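You operate a simulated robot arm through the tools that you are given. There is no shell and no other tool. Be economical: measure what you need, move in short steps, check, and stop when the job is done.

The job below is to be done with a simulated two-armed robot. You get a single attempt, and the scene is never put back.

## Task
Take the shop cloth from the top of the tall carton and hang it over the handle of the blocks drawer.

The check looks at the end state, three seconds after you hand in, the way a careful person would. Anything else that was tipped, shoved, dropped, spilled or broken makes it a failure. Flat cloth is picked up by pressing the open fingertips on it (5 to 10 N) and closing them slowly along it; thin cloth reads only 2 to 8 mm in the jaws.

## Robot
Two 7-joint arms with two-finger parallel grippers on one trunk, on a base that drives. Base frame: it is fixed to the floor where the robot stands at the start and does not move with it; the origin is under the middle of the robot, x ahead of it, y to its left, z up. Readings come in mm, degrees, newtons and seconds.
The left shoulder is at the start at [70, 177, 820], the right one opposite. With the tool pointing down near the work surface each hand reaches from about 300 to 740 mm from the robot's upright axis, wherever it stands, measured 20 degrees to its own side. Payload 3.43 kg a hand.
The tool frame of a hand sits at the grasp point between the pads (the TCP): z along the fingers, y along the line on which they close. The tips reach 30 mm beyond it. Largest opening 94 mm; finger width 28, thickness 10; the body of the gripper, 50 by 96 mm, starts 55 mm behind the TCP.
Orientation is that of the tool frame in the base frame, as a unit quaternion [x, y, z, w]. With the fingers straight down and closing along the base's y, the tool's x points along the base's -x, its y along +y and its z along -z.

## Interface
- The arms move only by the tool drive_tool. It takes "left_increments", "right_increments" or both (then of equal length, played together; a hand with none holds still); each is a list of rows, each a list of 7 numbers: the shift along the tool's x, y, z in units of 30 mm (1.0 is 30 mm), then the turn, a rotation vector about the tool's x, y, z in units of 8 degrees (1.0 is 8 degrees), then the opening, from 0 (shut) to 1 (fully open). In form: [[tx, ty, tz, ax, ay, az, fingers], ...]. A call has 1 to 20 rows; each row shifts and turns the commanded pose from where the row before left it, along the tool's axes as they then stand. A call with a number of a shift or a turn outside -1 to 1 is refused whole. Rows are played at 5 a second. More than 50 mm and 8.6 degrees between two rows, or a gripper value outside its range, and nothing of the call is played. A pose out of reach is approached as far as the arm can. The call stops where the force on the tool passes 40 N (or 10 N more than at its start, if that is more) or the arm is blocked; 0.2 s more then pass. The fingers move at their own pace (about 153 mm/s each) and stop on an object; they squeeze with about 42 N. The grip force told is the motor's: it shows also when the fingers shut on nothing. Time passes only in rows, and 0.2 s behind the last, so rows that do not move let the fingers close. The reply holds the time, the measured pose of the TCP, the force on the tool along the base axes, the opening and the grip force, in the units named above and with some noise, with the torque about the TCP (base axes, N m) and any sound that the robot's microphone picked up.
- Cameras (640 x 400 px; columns grow to the right, rows downward): "scene" is now at [134.4, 44.9, 1152.9]; the picture's right is [0.42, -0.91, 0.00], its down [-0.46, -0.21, -0.86] and it looks along [0.78, 0.36, -0.51] (base axes); focal length 214 px, centre (320, 200). "left" rides on the left gripper at [76, -14, -102] in its tool frame; the picture's right is [0.18, 0.98, 0.00], its down [-0.75, 0.14, -0.64] and it looks along [-0.63, 0.12, 0.77] (tool axes); focal length 243 px, centre (320, 200). "right" rides on the right gripper at [76, 14, -102] in its tool frame; the picture's right is [-0.18, 0.98, 0.00], its down [-0.75, -0.14, -0.64] and it looks along [-0.63, -0.12, 0.77] (tool axes); focal length 243 px, centre (320, 200). There is no depth. A picture from a camera that has moved, and an enlarged one, comes with that camera's place and axes in the base frame and with its lens. The place of the scene camera against the robot may be out by one fixed shift of up to 18 mm in any direction.
- camera(camera): a new picture of that camera. The clock stands still meanwhile.
- move_column(by): slides the trunk up (or, below 0, down) by that many mm; the arms and the scene camera ride with it, the base frame stays. It gives what a move gives, with no picture.
- base_move(legs): drives the robot by 1 to 6 legs, each [ahead, turn to the left] in mm and degrees, along the robot's own axes; the way and the turn of a leg run together, so that a leg with both is an arc; at most 1500 mm and 180 degrees a leg. The arms and the cameras ride along, it lands a little off, and it stops where it bumps. It gives what a move gives.
- turn_head(pan, tilt): turns the head with the scene camera to pan (to the left, within 86 degrees either way) and tilt (down, from -29 to 69), counted from straight ahead of the robot. It gives what a move gives.
- close_up(camera, box): a new picture of the part [left, top, right, bottom] of that camera's present view, enlarged. The clock stands still meanwhile.
- hand_in(): hands the job in; it is judged then, once.

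Go step by step. Nothing tells you exact positions but the pictures and the camera data: compare them with the known pose of the tool, close in by small moves and look again before you grip or let go. The budget is 120 turns and 92 pictures, counting those below and the enlarged ones. Unless the task says otherwise, let go and move clear before handing in, and close with one line.

The tools are called as a command line: name --argument value ..., lists and objects as JSON in quotes. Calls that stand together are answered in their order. drive_tool: Moves the arms, as the interface text tells. Its arguments: {"type":"object","properties":{"left_increments":{"type":"array","items":{"type":"array","items":{"type":"number"}}},"right_increments":{"type":"array","items":{"type":"array","items":{"type":"number"}}}},"required":[]} The other tools are called the same way: move_column (by) slides the trunk up or down; base_move (legs) drives the base; turn_head (pan, tilt) turns the head that bears the scene camera; camera (camera) takes a picture; close_up (camera, box) takes an enlarged picture of a part of a camera's view; hand_in () hands the job in.

At the start:

```text
clock: 0.0
left_ee_pos: [359.1, 463.1, 1010.1]
left_ee_rot: [0.0, 1.0, 0.0, 0.001]
left_wrist_force: [0.3, -0.6, -0.8]
left_ft_torque: [-0.03, -0.01, -0.04]
left_finger_gap: 94.1
left_grip_force: 0.1
right_ee_pos: [356.5, 25.7, 963.9]
right_ee_rot: [-0.001, 1.0, 0.0, 0.0]
right_wrist_force: [0.3, 0.3, 0.1]
right_ft_torque: [-0.03, 0.03, 0.03]
right_finger_gap: 94.2
right_grip_force: 0.1
trunk travel left (down, up): [-400.0, 440.0]
robot x, y, heading: [-1.6, -2.9, -0.0]
head pan, tilt: [24.7, 30.5]
```

scene: 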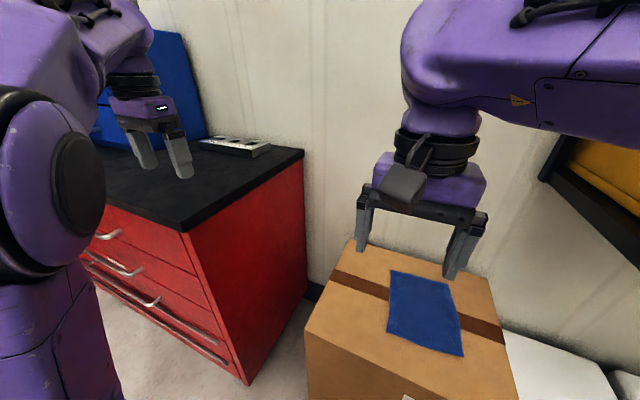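
right: 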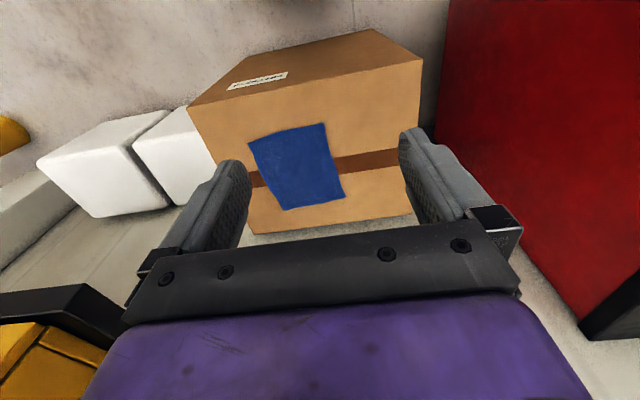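
left: 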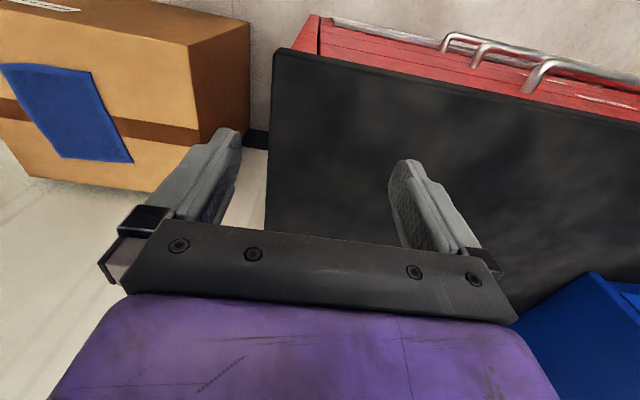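

I see a blue cloth lying on the carton ahead, and a red drawer chest to the left with several handles. First I look closer at the chest to find which drawer is the blocks drawer.

turn_head --pan 55 --tilt 50

camera --camera "scene"

close_up --camera "left" --box '[300, 0, 640, 130]'

```text
clock: 0.9
left_ee_pos: [360.0, 464.6, 1009.3]
left_ee_rot: [0.001, 1.0, 0.0, 0.0]
left_wrist_force: [-0.1, 0.2, 0.4]
left_ft_torque: [0.01, 0.04, 0.02]
left_finger_gap: 94.0
left_grip_force: 0.1
right_ee_pos: [357.3, 25.5, 964.7]
right_ee_rot: [0.0, 1.0, -0.001, 0.0]
right_wrist_force: [0.5, 0.0, 0.5]
right_ft_torque: [0.03, -0.03, 0.03]
right_finger_gap: 94.2
right_grip_force: 0.0
trunk travel left (down, up): [-400.0, 440.0]
robot x, y, heading: [2.5, 1.0, -0.4]
head pan, tilt: [55.0, 50.0]
```

```text
88 pictures are left
camera scene: at [96.7, 70.3, 1124.3], right [0.82, -0.57, 0.0], down [-0.44, -0.63, -0.64], along [0.37, 0.53, -0.77], focal length 214 px, centre (320, 200)
```

scene: 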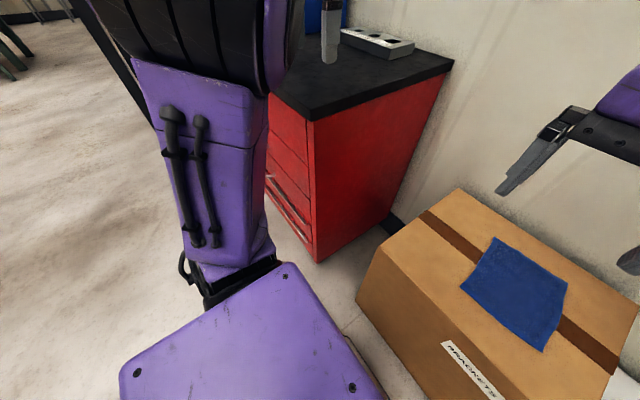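

```text
1.88 times, centred on (470, 65) of left
camera zoom: at [282.2, 449.8, 1111.2], right [-0.18, 0.98, 0.0], down [0.75, 0.14, 0.64], along [0.63, 0.12, -0.77], focal length 457 px, centre (38, 454)
```

zoom: 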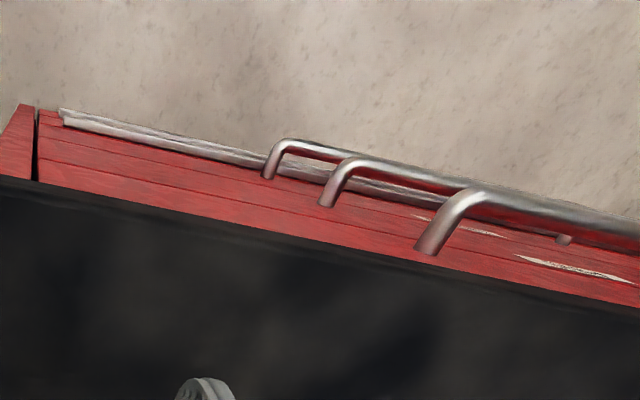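

The chest stands ahead-left with its front facing me and its top at about z 894; the cloth lies at about x 470–670, y −147–28, z 606. I back off to read the drawer labels.

base_move --legs '[[-500, 0]]'

turn_head --pan 45 --tilt 25

camera --camera "scene"

camera --camera "left"

```text
clock: 3.9
left_ee_pos: [-142.3, 463.9, 1008.7]
left_ee_rot: [0.001, 1.0, 0.0, 0.001]
left_wrist_force: [0.0, 0.2, -0.1]
left_ft_torque: [0.04, -0.01, 0.01]
left_finger_gap: 94.1
left_grip_force: 0.1
right_ee_pos: [-143.2, 26.3, 965.1]
right_ee_rot: [0.0, 1.0, 0.0, -0.001]
right_wrist_force: [-0.3, 0.7, -0.2]
right_ft_torque: [0.0, -0.01, 0.0]
right_finger_gap: 94.1
right_grip_force: 0.1
trunk travel left (down, up): [-400.0, 440.0]
robot x, y, heading: [-497.4, -2.8, 0.1]
head pan, tilt: [55.0, 50.0]
```

```text
clock: 4.8
left_ee_pos: [-141.0, 464.6, 1009.1]
left_ee_rot: [0.001, 1.0, -0.001, 0.0]
left_wrist_force: [0.4, 0.0, 0.4]
left_ft_torque: [0.03, 0.02, 0.02]
left_finger_gap: 94.1
left_grip_force: 0.1
right_ee_pos: [-142.0, 24.5, 964.9]
right_ee_rot: [0.0, 1.0, 0.001, 0.0]
right_wrist_force: [0.2, 0.1, 0.3]
right_ft_torque: [0.0, -0.01, -0.01]
right_finger_gap: 93.8
right_grip_force: 0.0
trunk travel left (down, up): [-400.0, 440.0]
robot x, y, heading: [-504.1, -0.5, -0.1]
head pan, tilt: [45.0, 25.0]
```

```text
86 pictures are left
camera scene: at [-382.8, 72.5, 1161.7], right [0.71, -0.71, 0.0], down [-0.3, -0.3, -0.91], along [0.64, 0.64, -0.42], focal length 214 px, centre (320, 200)
```

scene: 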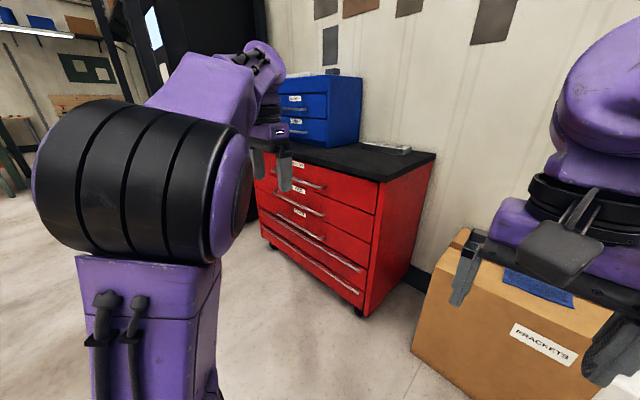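

```text
85 pictures are left
camera left: at [-217.8, 449.8, 1111.3], right [-0.18, 0.98, 0.0], down [0.75, 0.14, 0.64], along [0.63, 0.12, -0.77], focal length 243 px, centre (320, 200)
```

left: 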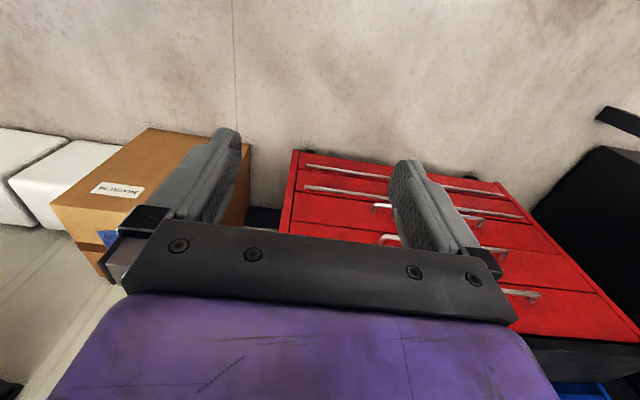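

The red chest has labelled drawers and a small blue cabinet stands on it, also labelled. I enlarge the labels.

close_up --camera "scene" --box '[250, 80, 380, 160]'

close_up --camera "scene" --box '[250, 150, 380, 230]'

```text
4.92 times, centred on (315, 120) of scene
camera zoom: at [-382.8, 72.5, 1161.7], right [0.71, -0.71, 0.0], down [-0.3, -0.3, -0.91], along [0.64, 0.64, -0.42], focal length 1056 px, centre (345, 594)
```

zoom: 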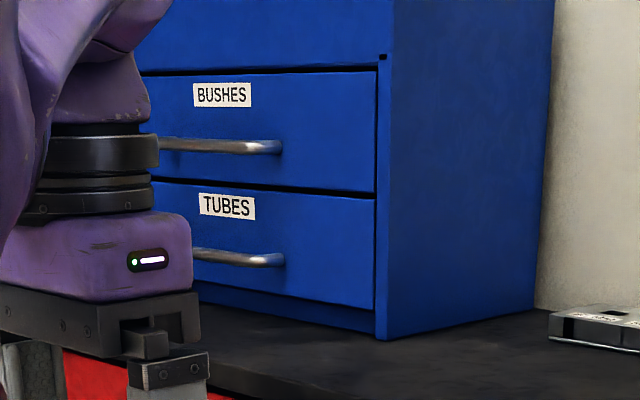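

```text
4.92 times, centred on (315, 190) of scene
camera zoom: at [-382.8, 72.5, 1161.7], right [0.71, -0.71, 0.0], down [-0.3, -0.3, -0.91], along [0.64, 0.64, -0.42], focal length 1056 px, centre (345, 249)
```

zoom: 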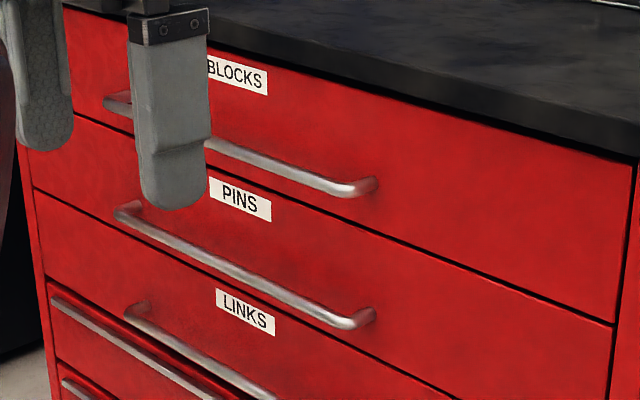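

The blocks drawer is the top drawer of the red chest; its handle bar runs at roughly x 285, z 790, from y 710 to 1150. I plan to hold the cloth's near edge with both hands, fingers closing along x, so I first turn both grippers a quarter turn in free space.

drive_tool --left_increments '[[0, 0, 0, 0, 0, 1, 1], [0, 0, 0, 0, 0, 1, 1], [0, 0, 0, 0, 0, 1, 1], [0, 0, 0, 0, 0, 1, 1], [0, 0, 0, 0, 0, 1, 1], [0, 0, 0, 0, 0, 1, 1], [0, 0, 0, 0, 0, 1, 1], [0, 0, 0, 0, 0, 1, 1], [0, 0, 0, 0, 0, 1, 1], [0, 0, 0, 0, 0, 1, 1], [0, 0, 0, 0, 0, 1, 1], [0, 0, 0, 0, 0, 0.25, 1]]' --right_increments '[[0, 0, 0, 0, 0, -1, 1], [0, 0, 0, 0, 0, -1, 1], [0, 0, 0, 0, 0, -1, 1], [0, 0, 0, 0, 0, -1, 1], [0, 0, 0, 0, 0, -1, 1], [0, 0, 0, 0, 0, -1, 1], [0, 0, 0, 0, 0, -1, 1], [0, 0, 0, 0, 0, -1, 1], [0, 0, 0, 0, 0, -1, 1], [0, 0, 0, 0, 0, -1, 1], [0, 0, 0, 0, 0, -1, 1], [0, 0, 0, 0, 0, -0.25, 1]]'

camera --camera "scene"

```text
clock: 7.4
left_ee_pos: [-140.3, 464.9, 1010.4]
left_ee_rot: [0.709, 0.706, 0.0, 0.0]
left_wrist_force: [0.7, -0.2, -0.5]
left_ft_torque: [0.04, 0.01, -0.03]
left_finger_gap: 94.0
left_grip_force: 0.0
right_ee_pos: [-143.5, 25.2, 964.5]
right_ee_rot: [0.708, -0.706, -0.001, 0.0]
right_wrist_force: [0.1, 0.1, 0.3]
right_ft_torque: [0.01, 0.05, 0.03]
right_finger_gap: 94.0
right_grip_force: 0.1
trunk travel left (down, up): [-400.0, 440.0]
robot x, y, heading: [-503.3, 1.4, 0.2]
head pan, tilt: [45.0, 25.0]
```

```text
82 pictures are left
camera scene: at [-382.7, 72.5, 1161.7], right [0.71, -0.71, 0.0], down [-0.3, -0.3, -0.91], along [0.64, 0.64, -0.42], focal length 214 px, centre (320, 200)
```

scene: 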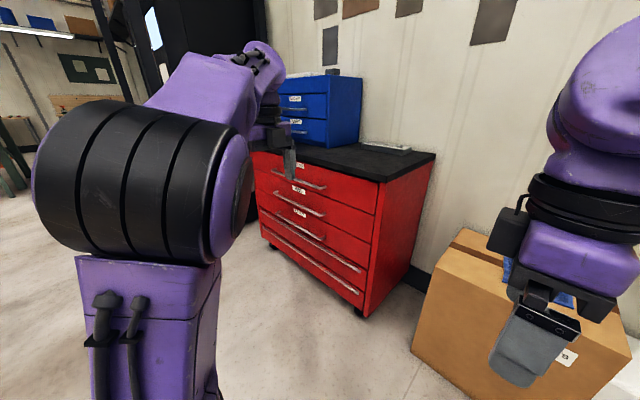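

Both grippers turned cleanly. Now I bring the hands to in front of the chest and then drive up to the carton.

drive_tool --left_increments '[[-1, 0, 0, 0, 0, 0, 1], [-1, 0, 0, 0, 0, 0, 1], [-1, 0, 0, 0, 0, 0, 1], [-1, 0, 0, 0, 0, 0, 1], [-1, 0, 0, 0, 0, 0, 1], [-1, 0, 0, 0, 0, 0, 1], [-1, 0, 0, 0, 0, 0, 1], [-1, 0, 0, 0, 0, 0, 1], [-1, 0, 0, 0, 0, 0, 1], [-1, 0, 0, 0, 0, 0, 1], [-1, 0, 0, 0, 0, 0, 1], [-1, 0, 0, 0, 0, 0, 1], [-1, 0, 0, 0, 0, 0, 1]]' --right_increments '[[1, 0, 0, 0, 0, 0, 1], [1, 0, 0, 0, 0, 0, 1], [1, 0, 0, 0, 0, 0, 1], [1, 0, 0, 0, 0, 0, 1], [1, 0, 0, 0, 0, 0, 1], [0.2, 0, 0, 0, 0, 0, 1], [0, 0, 0, 0, 0, 0, 1], [0, 0, 0, 0, 0, 0, 1], [0, 0, 0, 0, 0, 0, 1], [0, 0, 0, 0, 0, 0, 1], [0, 0, 0, 0, 0, 0, 1], [0, 0, 0, 0, 0, 0, 1], [0, 0, 0, 0, 0, 0, 1]]'

base_move --legs '[[500, 0]]'

turn_head --pan -5 --tilt 50

camera --camera "scene"

```text
clock: 10.2
left_ee_pos: [-58.5, 126.2, 1052.7]
left_ee_rot: [0.704, 0.711, -0.008, 0.006]
left_wrist_force: [0.8, 0.5, 0.6]
left_ft_torque: [-0.02, 0.01, -0.02]
left_finger_gap: 94.0
left_grip_force: 0.1
left hand out of reach, approached as far as the arm can: row 4, 5, 6, 7, 8, 9, 10, 11
right_ee_pos: [-142.8, -131.1, 965.0]
right_ee_rot: [-0.707, 0.707, 0.001, 0.001]
right_wrist_force: [0.5, 0.0, -0.4]
right_ft_torque: [0.0, 0.01, 0.02]
right_finger_gap: 94.1
right_grip_force: 0.0
trunk travel left (down, up): [-400.0, 440.0]
robot x, y, heading: [-501.1, -2.9, 0.1]
head pan, tilt: [45.0, 25.0]
```

```text
clock: 13.1
left_ee_pos: [441.2, 122.8, 1052.5]
left_ee_rot: [0.708, 0.706, -0.008, 0.006]
left_wrist_force: [0.4, 0.5, 0.0]
left_ft_torque: [0.0, -0.02, 0.0]
left_finger_gap: 94.1
left_grip_force: 0.2
right_ee_pos: [358.2, -132.5, 965.6]
right_ee_rot: [-0.706, 0.708, -0.001, -0.001]
right_wrist_force: [1.0, 0.1, 0.0]
right_ft_torque: [0.05, 0.0, -0.02]
right_finger_gap: 93.8
right_grip_force: 0.1
trunk travel left (down, up): [-400.0, 440.0]
robot x, y, heading: [-0.8, -1.1, -0.3]
head pan, tilt: [45.0, 25.0]
```

```text
clock: 14.3
left_ee_pos: [442.2, 123.2, 1053.6]
left_ee_rot: [0.707, 0.707, -0.008, 0.009]
left_wrist_force: [0.6, 0.1, 0.7]
left_ft_torque: [-0.02, 0.01, 0.04]
left_finger_gap: 93.9
left_grip_force: 0.0
right_ee_pos: [357.3, -133.6, 966.3]
right_ee_rot: [-0.706, 0.708, 0.0, 0.0]
right_wrist_force: [-0.7, -1.0, 0.0]
right_ft_torque: [-0.01, 0.0, 0.01]
right_finger_gap: 93.8
right_grip_force: 0.0
trunk travel left (down, up): [-400.0, 440.0]
robot x, y, heading: [2.3, -0.9, 0.0]
head pan, tilt: [-5.0, 50.0]
```

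```text
81 pictures are left
camera scene: at [128.9, -1.2, 1124.3], right [-0.09, -1.0, 0.0], down [-0.76, 0.07, -0.64], along [0.64, -0.06, -0.77], focal length 214 px, centre (320, 200)
```

scene: 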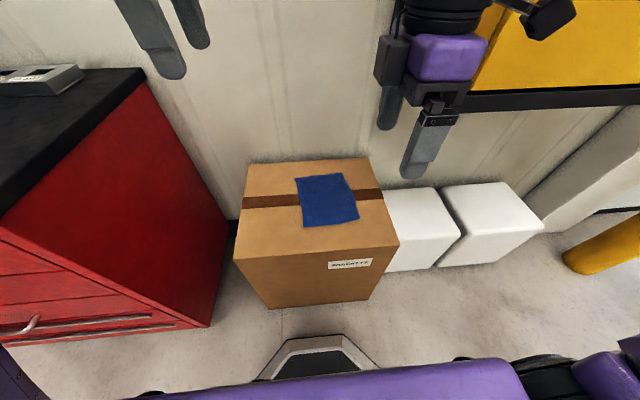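

The carton and cloth are dead ahead with the cloth's near edge at x≈470, y from 12 to −149. I shift the base about 70 mm to the right so the cloth is centred between both arms.

base_move --legs '[[-300, 0], [0, -20], [205, 0], [0, 20], [100, 0]]'

turn_head --pan 30 --tilt 40

camera --camera "scene"

```text
clock: 20.5
left_ee_pos: [432.6, 54.9, 1053.7]
left_ee_rot: [0.707, 0.707, -0.009, 0.008]
left_wrist_force: [0.0, -0.1, -0.3]
left_ft_torque: [-0.02, 0.0, -0.02]
left_finger_gap: 93.9
left_grip_force: 0.0
right_ee_pos: [348.6, -203.4, 964.9]
right_ee_rot: [-0.706, 0.708, 0.001, 0.0]
right_wrist_force: [0.5, -0.6, 0.7]
right_ft_torque: [-0.02, 0.04, 0.0]
right_finger_gap: 94.0
right_grip_force: 0.1
trunk travel left (down, up): [-400.0, 440.0]
robot x, y, heading: [-9.1, -73.1, -0.3]
head pan, tilt: [-5.0, 50.0]
```

```text
clock: 21.5
left_ee_pos: [433.4, 54.0, 1053.1]
left_ee_rot: [0.707, 0.707, -0.01, 0.009]
left_wrist_force: [-0.5, -0.1, -0.1]
left_ft_torque: [-0.01, 0.02, 0.02]
left_finger_gap: 94.1
left_grip_force: 0.2
right_ee_pos: [348.4, -203.5, 965.0]
right_ee_rot: [-0.705, 0.709, 0.0, 0.0]
right_wrist_force: [0.4, -1.0, 0.0]
right_ft_torque: [-0.02, 0.01, -0.03]
right_finger_gap: 93.8
right_grip_force: 0.2
trunk travel left (down, up): [-400.0, 440.0]
robot x, y, heading: [-11.6, -69.3, -0.4]
head pan, tilt: [30.0, 40.0]
```

```text
80 pictures are left
camera scene: at [117.5, -22.3, 1138.4], right [0.5, -0.87, 0.0], down [-0.56, -0.32, -0.77], along [0.67, 0.38, -0.64], focal length 214 px, centre (320, 200)
```

scene: 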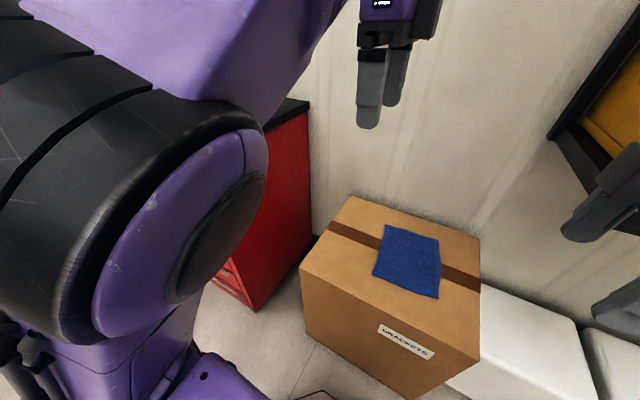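

Arms are clear of the chest. I bring both hands above the near edge of the cloth, staying high.

drive_tool --left_increments '[[-0.25, 0.37, 0.5, 0, 0, 0, 1], [-0.25, 0.37, 0.5, 0, 0, 0, 1], [-0.25, 0.37, 0.5, 0, 0, 0, 1], [-0.25, 0.37, 0.5, 0, 0, 0, 1], [-0.25, 0.37, 0.5, 0, 0, 0, 1], [-0.25, 0.37, 0.5, 0, 0, 0, 1]]' --right_increments '[[-0.3, -0.85, 0, 0, 0, 0, 1], [-0.3, -0.85, 0, 0, 0, 0, 1], [-0.3, -0.85, 0, 0, 0, 0, 1], [-0.3, -0.85, 0, 0, 0, 0, 1], [-0.3, -0.85, 0, 0, 0, 0, 1], [-0.3, -0.85, 0, 0, 0, 0, 1]]'

```text
clock: 22.9
left_ee_pos: [500.6, 6.2, 964.3]
left_ee_rot: [0.707, 0.707, -0.009, 0.008]
left_wrist_force: [1.1, -0.4, 0.1]
left_ft_torque: [-0.02, 0.03, -0.03]
left_finger_gap: 94.1
left_grip_force: 0.1
right_ee_pos: [503.9, -148.7, 965.3]
right_ee_rot: [-0.706, 0.708, 0.0, -0.001]
right_wrist_force: [0.1, 0.7, -0.3]
right_ft_torque: [-0.05, 0.03, -0.03]
right_finger_gap: 94.1
right_grip_force: 0.0
trunk travel left (down, up): [-400.0, 440.0]
robot x, y, heading: [-8.1, -70.1, -0.3]
head pan, tilt: [30.0, 40.0]
```

Hands are over the near corners at z≈965. I lower the trunk to bring them close above the cloth, keeping the arm posture.

move_column --by -260

turn_head --pan 0 --tilt 40

camera --camera "scene"

camera --camera "right"

camera --camera "left"

```text
clock: 25.6
left_ee_pos: [499.1, 5.6, 706.9]
left_ee_rot: [0.707, 0.707, -0.009, 0.009]
left_wrist_force: [0.2, 0.1, 0.1]
left_ft_torque: [-0.02, 0.01, -0.02]
left_finger_gap: 94.0
left_grip_force: 0.1
right_ee_pos: [502.3, -150.4, 704.7]
right_ee_rot: [-0.706, 0.709, 0.0, 0.0]
right_wrist_force: [0.2, 0.6, 0.4]
right_ft_torque: [-0.01, 0.0, -0.02]
right_finger_gap: 94.0
right_grip_force: 0.1
trunk travel left (down, up): [-140.0, 700.0]
robot x, y, heading: [-7.9, -69.8, -0.3]
head pan, tilt: [30.0, 40.0]
```

```text
clock: 26.5
left_ee_pos: [499.4, 5.9, 705.5]
left_ee_rot: [0.707, 0.707, -0.009, 0.009]
left_wrist_force: [0.3, 0.4, -0.7]
left_ft_torque: [0.01, -0.02, 0.0]
left_finger_gap: 94.1
left_grip_force: 0.0
right_ee_pos: [502.0, -150.7, 705.3]
right_ee_rot: [-0.706, 0.708, 0.0, 0.001]
right_wrist_force: [0.6, 0.4, 0.5]
right_ft_torque: [0.0, 0.02, 0.01]
right_finger_gap: 93.9
right_grip_force: 0.0
trunk travel left (down, up): [-140.0, 700.0]
robot x, y, heading: [-3.6, -68.9, -0.0]
head pan, tilt: [0.0, 40.0]
```

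```text
79 pictures are left
camera scene: at [128.6, -64.7, 878.4], right [0.0, -1.0, 0.0], down [-0.64, 0.0, -0.77], along [0.77, 0.0, -0.64], focal length 214 px, centre (320, 200)
```

scene: 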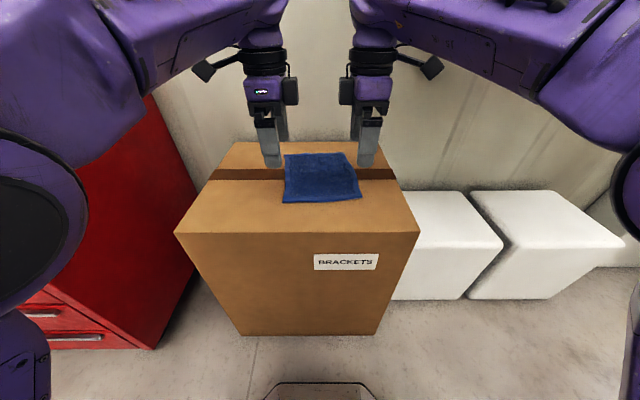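

```text
78 pictures are left
camera right: at [487.1, -225.1, 808.0], right [-0.98, 0.19, 0.0], down [0.14, 0.75, 0.64], along [0.12, 0.63, -0.77], focal length 243 px, centre (320, 200)
```

right: 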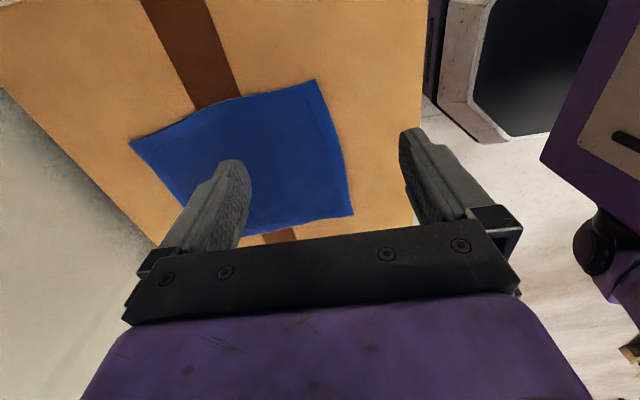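

```text
77 pictures are left
camera left: at [484.7, 85.1, 805.4], right [0.98, 0.18, 0.0], down [0.14, -0.74, 0.66], along [0.12, -0.65, -0.75], focal length 243 px, centre (320, 200)
```

left: 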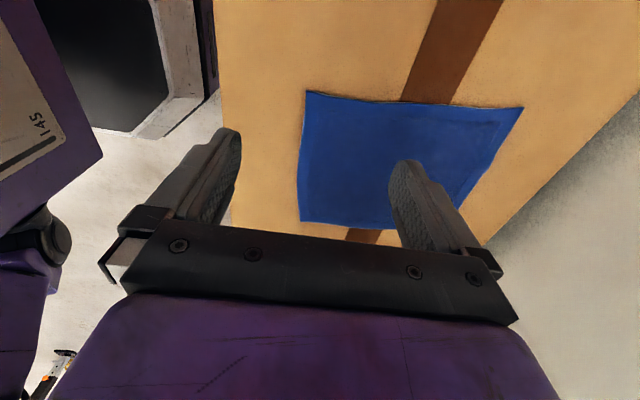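

Triangulating with the hand cameras puts the carton top lower, near z 558, with near corners at about (487, 8) and (503, −166), the cloth yawed 5°. I align the hands over these corners, narrow the fingers and descend to about 15 mm above.

drive_tool --left_increments '[[-0.33, 0.28, 0, 0, 0.18, -0.3, 0.32], [-0.34, 0.29, 0, 0, 0, -0.3, 0.32], [0, 0, 0.8, 0, 0, 0, 0.32], [0, 0, 0.8, 0, 0, 0, 0.32], [0, 0, 0.8, 0, 0, 0, 0.32], [0, 0, 0.8, 0, 0, 0, 0.32]]' --right_increments '[[-0.11, -0.43, 0, 0, 0, -0.3, 0.32], [-0.11, -0.44, 0, 0, 0, -0.3, 0.32], [0, 0, 0.8, 0, 0, 0, 0.32], [0, 0, 0.8, 0, 0, 0, 0.32], [0, 0, 0.8, 0, 0, 0, 0.32], [0, 0, 0.8, 0, 0, 0, 0.32]]'

camera --camera "right"

camera --camera "left"

close_up --camera "scene" --box '[220, 90, 420, 215]'

```text
clock: 27.9
left_ee_pos: [516.5, -14.5, 609.6]
left_ee_rot: [0.678, 0.735, 0.0, -0.001]
left_wrist_force: [0.6, 0.8, 0.8]
left_ft_torque: [0.01, -0.01, -0.01]
left_finger_gap: 30.1
left_grip_force: 0.0
right_ee_pos: [527.8, -143.3, 609.7]
right_ee_rot: [0.735, -0.678, 0.0, -0.002]
right_wrist_force: [-0.2, -0.6, -0.1]
right_ft_torque: [0.0, -0.01, 0.02]
right_finger_gap: 30.0
right_grip_force: 0.0
trunk travel left (down, up): [-140.0, 700.0]
robot x, y, heading: [-12.9, -72.6, -0.4]
head pan, tilt: [0.0, 40.0]
```

```text
76 pictures are left
camera right: at [519.7, -219.4, 712.0], right [-0.99, 0.1, 0.0], down [0.08, 0.76, 0.64], along [0.07, 0.64, -0.77], focal length 243 px, centre (320, 200)
```

right: 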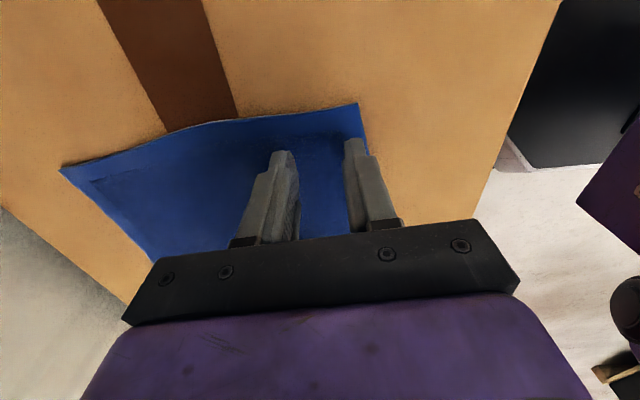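

```text
75 pictures are left
camera left: at [495.9, 61.0, 711.7], right [0.96, 0.26, 0.0], down [0.2, -0.74, 0.64], along [0.17, -0.62, -0.77], focal length 243 px, centre (320, 200)
```

left: 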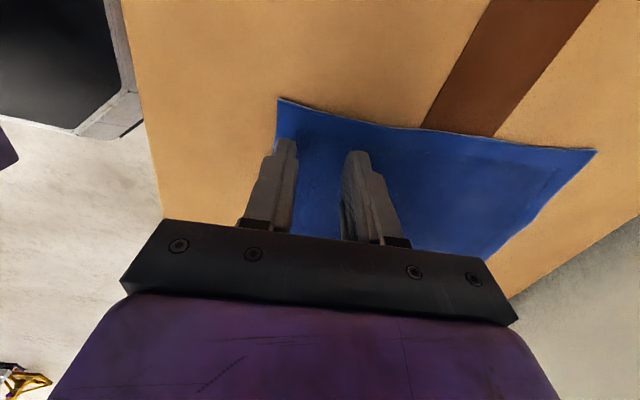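

```text
3.20 times, centred on (320, 152) of scene
camera zoom: at [128.7, -64.7, 878.4], right [0.0, -1.0, 0.0], down [-0.64, 0.0, -0.77], along [0.77, 0.0, -0.64], focal length 686 px, centre (320, 352)
```

zoom: 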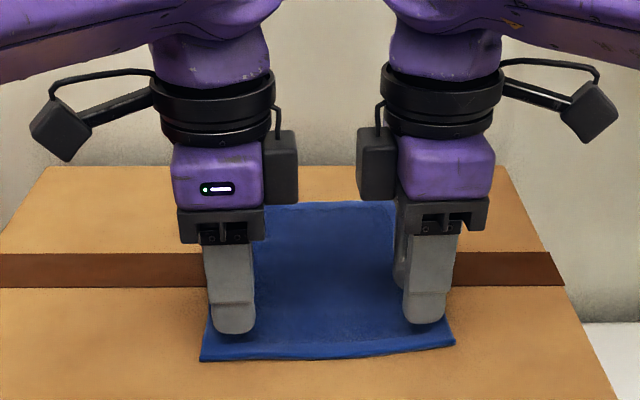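

Both finger pairs sit just inside the near corners. I descend gently towards contact.

drive_tool --left_increments '[[0, 0, 0.13, 0, 0, 0, 0.32], [0, 0, 0.13, 0, 0, 0, 0.32], [0, 0, 0.13, 0, 0, 0, 0.32], [0, 0, 0.13, 0, 0, 0, 0.32], [0, 0, 0.07, 0, 0, 0, 0.32]]' --right_increments '[[0, 0, 0.13, 0, 0, 0, 0.32], [0, 0, 0.13, 0, 0, 0, 0.32], [0, 0, 0.13, 0, 0, 0, 0.32], [0, 0, 0.13, 0, 0, 0, 0.32], [0, 0, 0.07, 0, 0, 0, 0.32]]'

```text
clock: 29.1
left_ee_pos: [517.0, -12.7, 593.9]
left_ee_rot: [0.676, 0.737, 0.001, 0.0]
left_wrist_force: [3.2, -0.3, 7.4]
left_ft_torque: [0.04, -0.05, 0.03]
left_finger_gap: 30.2
left_grip_force: 0.0
right_ee_pos: [527.4, -142.4, 593.3]
right_ee_rot: [0.735, -0.678, 0.001, -0.001]
right_wrist_force: [1.8, -1.6, 10.2]
right_ft_torque: [-0.02, -0.04, 0.0]
right_finger_gap: 29.8
right_grip_force: 0.0
trunk travel left (down, up): [-140.0, 700.0]
robot x, y, heading: [-6.1, -73.2, -0.4]
head pan, tilt: [0.0, 40.0]
```

Both hands press with 7–10 N, in the right range. Now I close slowly.

drive_tool --left_increments '[[0, 0, 0, 0, 0, 0, 0.29], [0, 0, 0, 0, 0, 0, 0.26], [0, 0, 0, 0, 0, 0, 0.23], [0, 0, 0, 0, 0, 0, 0.2], [0, 0, 0, 0, 0, 0, 0.17], [0, 0, 0, 0, 0, 0, 0.14], [0, 0, 0, 0, 0, 0, 0.11], [0, 0, 0, 0, 0, 0, 0.08], [0, 0, 0, 0, 0, 0, 0.05], [0, 0, 0, 0, 0, 0, 0.02], [0, 0, 0, 0, 0, 0, 0], [0, 0, 0, 0, 0, 0, 0]]' --right_increments '[[0, 0, 0, 0, 0, 0, 0.29], [0, 0, 0, 0, 0, 0, 0.26], [0, 0, 0, 0, 0, 0, 0.23], [0, 0, 0, 0, 0, 0, 0.2], [0, 0, 0, 0, 0, 0, 0.17], [0, 0, 0, 0, 0, 0, 0.14], [0, 0, 0, 0, 0, 0, 0.11], [0, 0, 0, 0, 0, 0, 0.08], [0, 0, 0, 0, 0, 0, 0.05], [0, 0, 0, 0, 0, 0, 0.02], [0, 0, 0, 0, 0, 0, 0], [0, 0, 0, 0, 0, 0, 0]]'

close_up --camera "scene" --box '[220, 90, 420, 215]'

```text
clock: 31.7
left_ee_pos: [515.1, -12.5, 593.3]
left_ee_rot: [0.677, 0.736, 0.001, 0.0]
left_wrist_force: [-0.4, -1.5, 7.8]
left_ft_torque: [-0.05, -0.01, 0.01]
left_finger_gap: 3.6
left_grip_force: 38.2
right_ee_pos: [526.9, -143.0, 593.2]
right_ee_rot: [0.735, -0.679, 0.001, -0.001]
right_wrist_force: [-0.1, 1.1, 14.7]
right_ft_torque: [0.01, -0.02, -0.04]
right_finger_gap: 4.4
right_grip_force: 38.9
trunk travel left (down, up): [-140.0, 700.0]
robot x, y, heading: [-9.4, -68.3, 0.1]
head pan, tilt: [0.0, 40.0]
```

```text
3.20 times, centred on (320, 152) of scene
camera zoom: at [126.6, -64.7, 878.8], right [0.0, -1.0, 0.0], down [-0.64, 0.0, -0.77], along [0.77, 0.0, -0.64], focal length 686 px, centre (320, 352)
```

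zoom: 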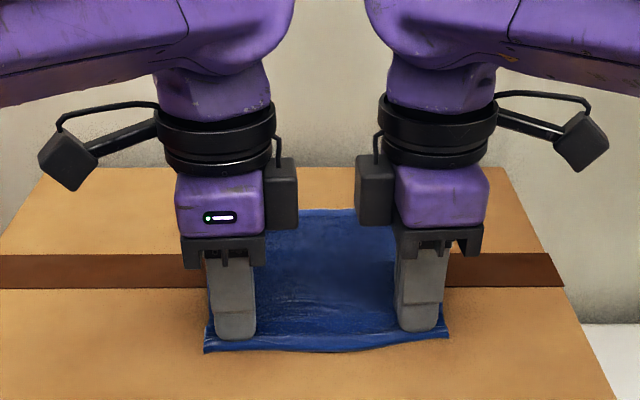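

Both hands read 3.6 and 4.4 mm with grip force, so both appear to hold cloth. I lift straight up a bit and check.

drive_tool --left_increments '[[0, 0, -0.5, 0, 0, 0, 0], [0, 0, -0.8, 0, 0, 0, 0], [0, 0, -0.8, 0, 0, 0, 0], [0, 0, -0.8, 0, 0, 0, 0]]' --right_increments '[[0, 0, -0.5, 0, 0, 0, 0], [0, 0, -0.8, 0, 0, 0, 0], [0, 0, -0.8, 0, 0, 0, 0], [0, 0, -0.8, 0, 0, 0, 0]]'

close_up --camera "scene" --box '[220, 60, 420, 185]'

```text
clock: 32.7
left_ee_pos: [517.4, -12.4, 678.7]
left_ee_rot: [0.677, 0.736, -0.001, 0.0]
left_wrist_force: [0.8, 0.3, 0.7]
left_ft_torque: [-0.05, -0.03, 0.0]
left_finger_gap: 3.6
left_grip_force: 38.2
right_ee_pos: [528.1, -143.2, 680.6]
right_ee_rot: [0.735, -0.678, 0.0, 0.0]
right_wrist_force: [0.6, -0.7, -0.9]
right_ft_torque: [0.02, 0.02, 0.01]
right_finger_gap: 4.3
right_grip_force: 38.4
trunk travel left (down, up): [-140.0, 700.0]
robot x, y, heading: [-8.7, -73.5, -0.2]
head pan, tilt: [0.0, 40.0]
```

```text
3.20 times, centred on (320, 122) of scene
camera zoom: at [128.6, -64.8, 878.4], right [0.0, -1.0, 0.0], down [-0.64, 0.0, -0.77], along [0.77, 0.0, -0.64], focal length 686 px, centre (320, 448)
```

zoom: 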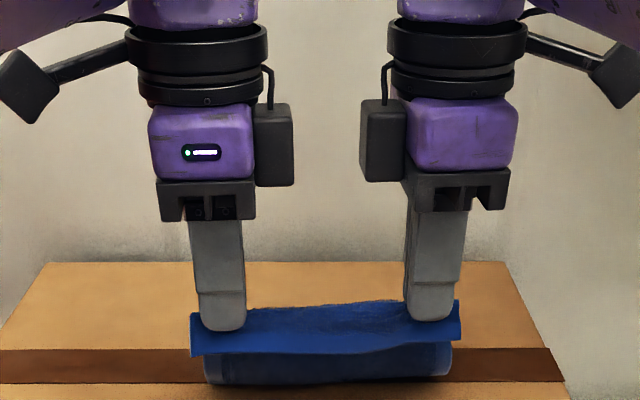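

The cloth is held flat by both hands with a small flap in front. I raise the trunk so it hangs free, back away and look to the left for obstacles.

move_column --by 350

base_move --legs '[[-500, 0]]'

turn_head --pan 75 --tilt 25

camera --camera "scene"

camera --camera "left"

```text
clock: 36.1
left_ee_pos: [517.9, -12.3, 1028.6]
left_ee_rot: [0.677, 0.736, 0.0, 0.0]
left_wrist_force: [-0.2, -0.7, 0.5]
left_ft_torque: [0.0, -0.02, 0.04]
left_finger_gap: 3.6
left_grip_force: 38.2
right_ee_pos: [528.1, -143.0, 1028.4]
right_ee_rot: [0.735, -0.678, 0.0, 0.001]
right_wrist_force: [-0.2, 1.3, -0.1]
right_ft_torque: [0.0, 0.02, -0.03]
right_finger_gap: 4.3
right_grip_force: 38.6
trunk travel left (down, up): [-490.0, 350.0]
robot x, y, heading: [-4.2, -70.6, -0.5]
head pan, tilt: [0.0, 40.0]
```

```text
clock: 39.1
left_ee_pos: [11.0, -11.8, 1029.5]
left_ee_rot: [0.678, 0.735, 0.0, 0.0]
left_wrist_force: [0.0, -0.5, -0.1]
left_ft_torque: [0.02, -0.03, 0.02]
left_finger_gap: 3.4
left_grip_force: 38.5
right_ee_pos: [22.4, -141.0, 1028.6]
right_ee_rot: [0.735, -0.678, 0.0, 0.0]
right_wrist_force: [-0.2, 0.2, -0.4]
right_ft_torque: [0.0, 0.03, 0.02]
right_finger_gap: 4.3
right_grip_force: 38.3
trunk travel left (down, up): [-490.0, 350.0]
robot x, y, heading: [-513.2, -68.8, -0.1]
head pan, tilt: [0.0, 40.0]
```

```text
clock: 40.6
left_ee_pos: [12.5, -10.2, 1028.5]
left_ee_rot: [0.677, 0.736, 0.0, -0.001]
left_wrist_force: [-0.4, -0.9, 0.7]
left_ft_torque: [-0.02, 0.01, 0.0]
left_finger_gap: 3.8
left_grip_force: 38.3
right_ee_pos: [23.4, -139.5, 1029.1]
right_ee_rot: [0.735, -0.678, 0.0, -0.001]
right_wrist_force: [0.3, -0.5, -0.7]
right_ft_torque: [0.01, 0.02, -0.01]
right_finger_gap: 4.3
right_grip_force: 38.7
trunk travel left (down, up): [-490.0, 350.0]
robot x, y, heading: [-514.5, -70.4, -0.0]
head pan, tilt: [75.0, 25.0]
```

```text
71 pictures are left
camera scene: at [-437.1, 26.3, 1251.7], right [0.96, -0.26, 0.0], down [-0.11, -0.41, -0.91], along [0.24, 0.87, -0.42], focal length 214 px, centre (320, 200)
```

scene: 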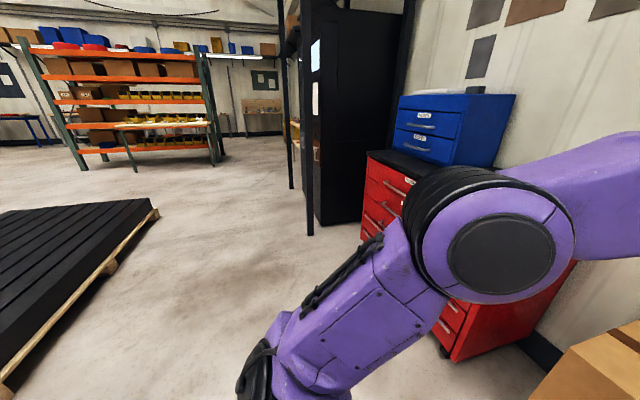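

```text
70 pictures are left
camera left: at [-9.0, 64.4, 1130.5], right [0.96, 0.27, 0.0], down [0.2, -0.74, 0.64], along [0.17, -0.62, -0.77], focal length 243 px, centre (320, 200)
```

left: 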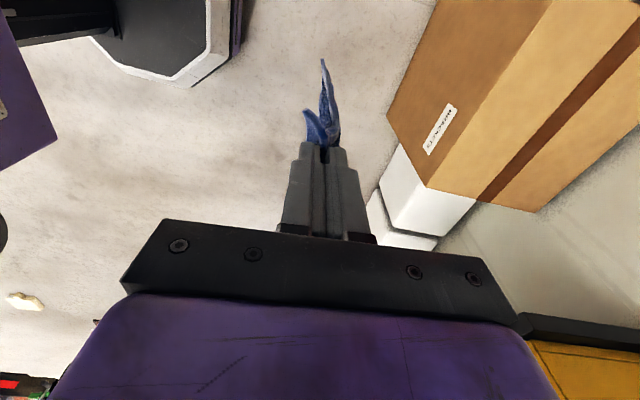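

The way to the left is clear (pallet and rack are well off). I drive sideways in front of the chest, staying back at x≈−510.

base_move --legs '[[0, 90], [930, 0], [0, -90]]'

turn_head --pan 0 --tilt 25

camera --camera "scene"

camera --camera "right"

```text
clock: 53.1
left_ee_pos: [15.7, 911.3, 1028.9]
left_ee_rot: [0.681, 0.732, 0.0, 0.0]
left_wrist_force: [0.2, -1.9, -0.7]
left_ft_torque: [-0.04, 0.01, 0.12]
left_finger_gap: 3.3
left_grip_force: 37.3
right_ee_pos: [24.9, 781.0, 1029.5]
right_ee_rot: [0.731, -0.683, 0.0, 0.0]
right_wrist_force: [0.1, 2.1, 0.4]
right_ft_torque: [0.04, -0.03, 0.1]
right_finger_gap: 3.9
right_grip_force: 38.4
trunk travel left (down, up): [-490.0, 350.0]
robot x, y, heading: [-514.9, 862.1, -0.5]
head pan, tilt: [75.0, 25.0]
```

```text
clock: 54.6
left_ee_pos: [14.3, 911.5, 1029.0]
left_ee_rot: [0.681, 0.732, 0.0, 0.001]
left_wrist_force: [0.2, -2.2, 0.5]
left_ft_torque: [-0.04, 0.0, 0.11]
left_finger_gap: 3.3
left_grip_force: 37.8
right_ee_pos: [24.1, 781.2, 1029.3]
right_ee_rot: [0.731, -0.682, 0.0, 0.0]
right_wrist_force: [0.4, 2.3, 0.0]
right_ft_torque: [0.06, -0.02, 0.12]
right_finger_gap: 4.0
right_grip_force: 38.6
trunk travel left (down, up): [-490.0, 350.0]
robot x, y, heading: [-514.4, 856.7, -1.1]
head pan, tilt: [0.0, 25.0]
```

```text
69 pictures are left
camera scene: at [-367.2, 863.3, 1251.7], right [-0.01, -1.0, 0.0], down [-0.42, 0.01, -0.91], along [0.91, -0.01, -0.42], focal length 214 px, centre (320, 200)
```

scene: 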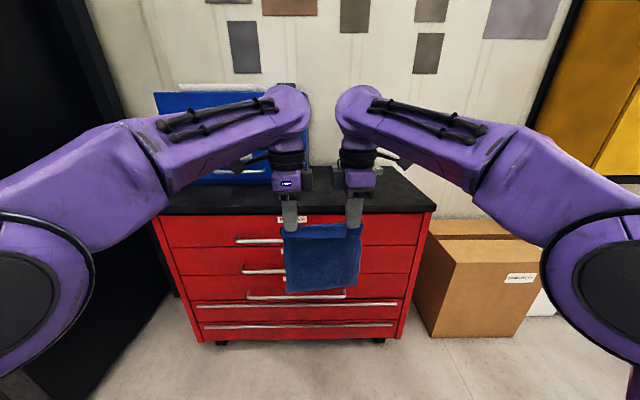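

```text
68 pictures are left
camera right: at [15.1, 705.2, 1131.6], right [-0.99, 0.11, 0.0], down [0.09, 0.76, 0.64], along [0.07, 0.64, -0.77], focal length 243 px, centre (320, 200)
```

right: 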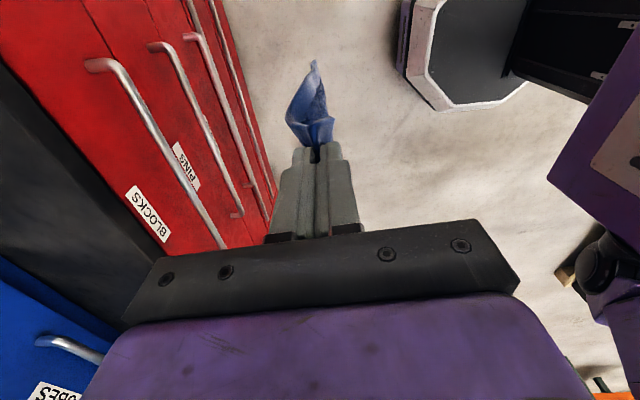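

The cloth hangs flat between both hands; the blocks handle bar is roughly at x 293, z 769, from y≈745 to 1170, with the drawer face near x 326. I shift the base left by 140 mm and square the cloth edge to the bar.

base_move --legs '[[0, 45], [200, 0], [0, -49]]'

camera --camera "scene"

camera --camera "right"

camera --camera "left"

```text
clock: 60.5
left_ee_pos: [159.1, 1023.0, 1029.0]
left_ee_rot: [0.7, 0.714, 0.0, 0.0]
left_wrist_force: [0.1, -2.0, -0.7]
left_ft_torque: [-0.01, 0.02, 0.1]
left_finger_gap: 3.4
left_grip_force: 38.0
right_ee_pos: [161.2, 892.4, 1029.5]
right_ee_rot: [0.713, -0.701, 0.0, 0.0]
right_wrist_force: [-0.6, 1.5, -0.2]
right_ft_torque: [0.1, 0.0, 0.09]
right_finger_gap: 4.0
right_grip_force: 38.3
trunk travel left (down, up): [-490.0, 350.0]
robot x, y, heading: [-370.1, 999.6, -3.8]
head pan, tilt: [0.0, 25.0]
```

```text
67 pictures are left
camera scene: at [-225.8, 995.8, 1251.7], right [-0.07, -1.0, 0.0], down [-0.42, 0.03, -0.91], along [0.9, -0.06, -0.42], focal length 214 px, centre (320, 200)
```

scene: 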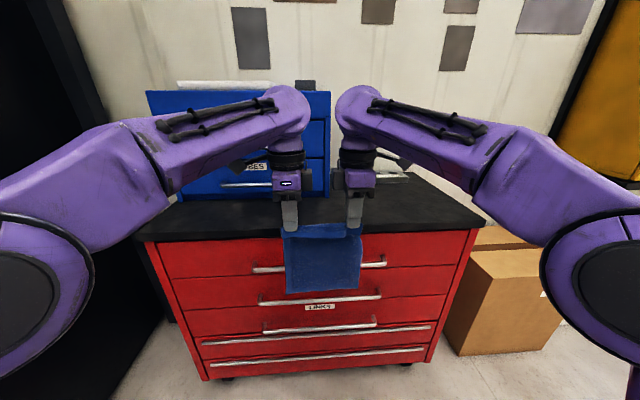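

```text
66 pictures are left
camera right: at [147.7, 816.8, 1131.5], right [-0.99, 0.17, 0.0], down [0.13, 0.76, 0.64], along [0.11, 0.63, -0.77], focal length 243 px, centre (320, 200)
```

right: 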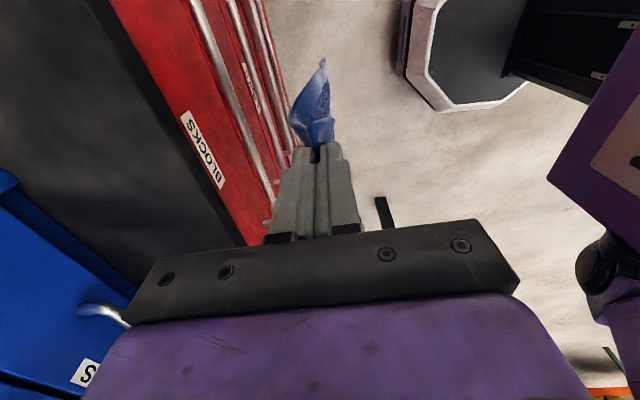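

```text
65 pictures are left
camera left: at [142.3, 1098.7, 1130.6], right [0.98, 0.2, 0.0], down [0.16, -0.75, 0.64], along [0.13, -0.63, -0.77], focal length 243 px, centre (320, 200)
```

left: 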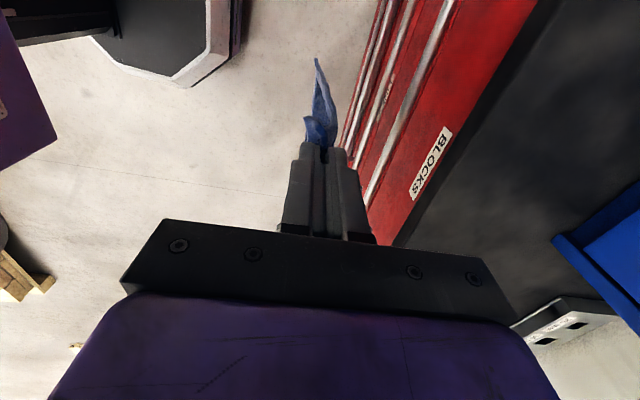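

The cloth is centred on the handle. I enlarge the hand views to pin down the bar's exact position.

close_up --camera "right" --box '[100, 0, 340, 150]'

close_up --camera "left" --box '[300, 0, 540, 150]'

```text
2.67 times, centred on (220, 75) of right
camera zoom: at [147.7, 816.8, 1131.5], right [-0.99, 0.17, 0.0], down [0.13, 0.76, 0.64], along [0.11, 0.63, -0.77], focal length 647 px, centre (587, 533)
```

zoom: 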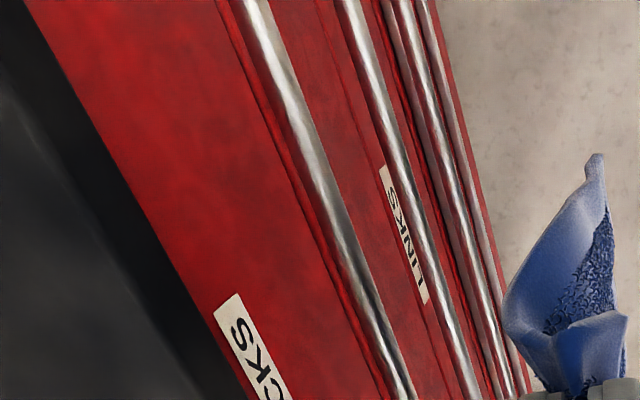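

```text
2.67 times, centred on (420, 75) of left
camera zoom: at [142.3, 1098.7, 1130.6], right [0.98, 0.2, 0.0], down [0.16, -0.75, 0.64], along [0.13, -0.63, -0.77], focal length 647 px, centre (53, 533)
```

zoom: 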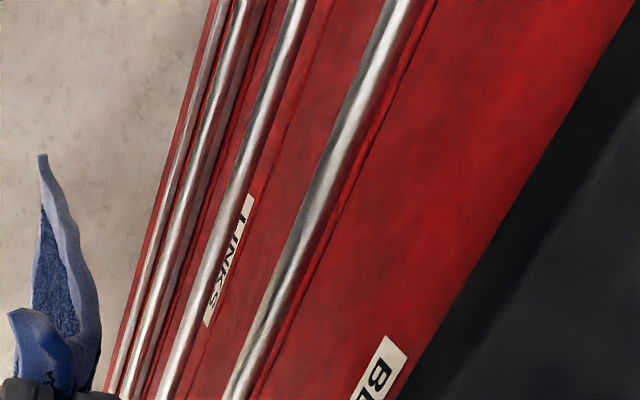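

The bar comes out at x≈289, z≈778, radius about 7, with the face near x 320: the slot behind it is about 23 mm wide. I drive forward 125 mm, leaving the last bit to the arms.

base_move --legs '[[125, 0]]'

camera --camera "right"

camera --camera "left"

camera --camera "scene"

```text
clock: 61.7
left_ee_pos: [283.0, 1015.1, 1027.5]
left_ee_rot: [0.701, 0.714, 0.0, -0.001]
left_wrist_force: [0.8, -2.0, 0.0]
left_ft_torque: [-0.06, 0.05, 0.07]
left_finger_gap: 3.1
left_grip_force: 37.6
right_ee_pos: [285.9, 884.5, 1029.3]
right_ee_rot: [0.713, -0.702, -0.001, 0.0]
right_wrist_force: [-0.4, 2.1, -0.6]
right_ft_torque: [0.04, -0.02, 0.13]
right_finger_gap: 4.0
right_grip_force: 38.1
trunk travel left (down, up): [-490.0, 350.0]
robot x, y, heading: [-244.8, 989.3, -3.8]
head pan, tilt: [0.0, 25.0]
```

```text
62 pictures are left
camera right: at [271.7, 808.6, 1131.3], right [-0.99, 0.17, 0.0], down [0.13, 0.76, 0.64], along [0.11, 0.63, -0.77], focal length 243 px, centre (320, 200)
```

right: 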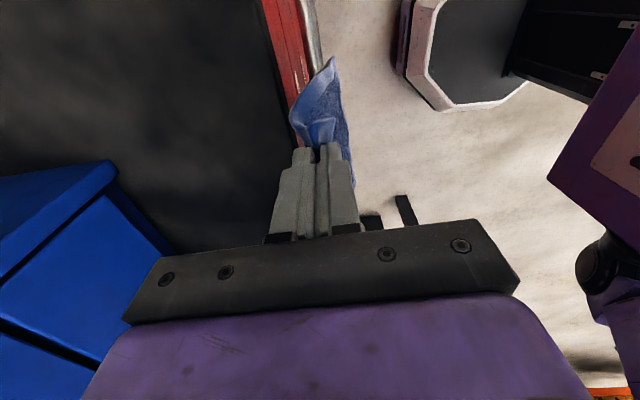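

```text
61 pictures are left
camera left: at [266.4, 1090.4, 1130.4], right [0.98, 0.2, 0.0], down [0.16, -0.75, 0.64], along [0.13, -0.63, -0.77], focal length 243 px, centre (320, 200)
```

left: 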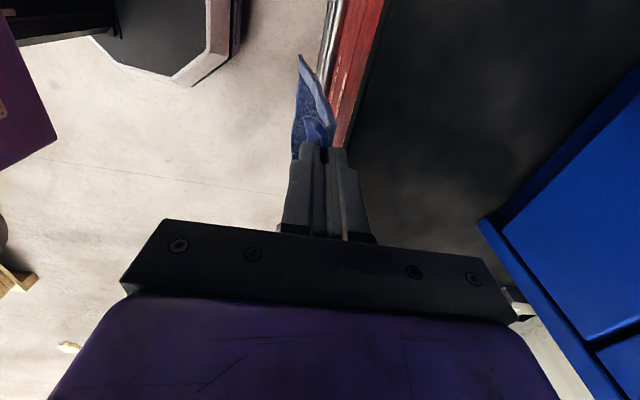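

```text
60 pictures are left
camera scene: at [-101.7, 987.6, 1251.7], right [-0.07, -1.0, 0.0], down [-0.42, 0.03, -0.91], along [0.9, -0.06, -0.42], focal length 214 px, centre (320, 200)
```

scene: 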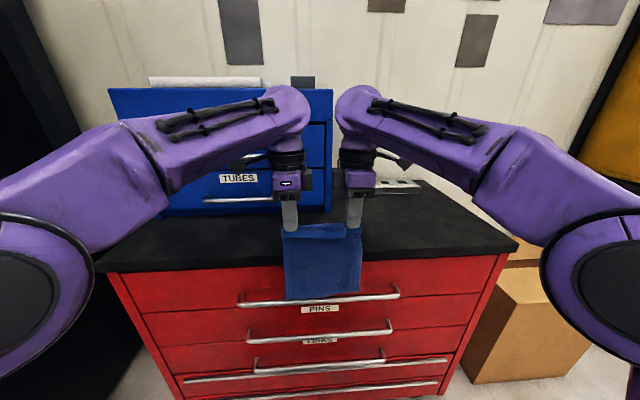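

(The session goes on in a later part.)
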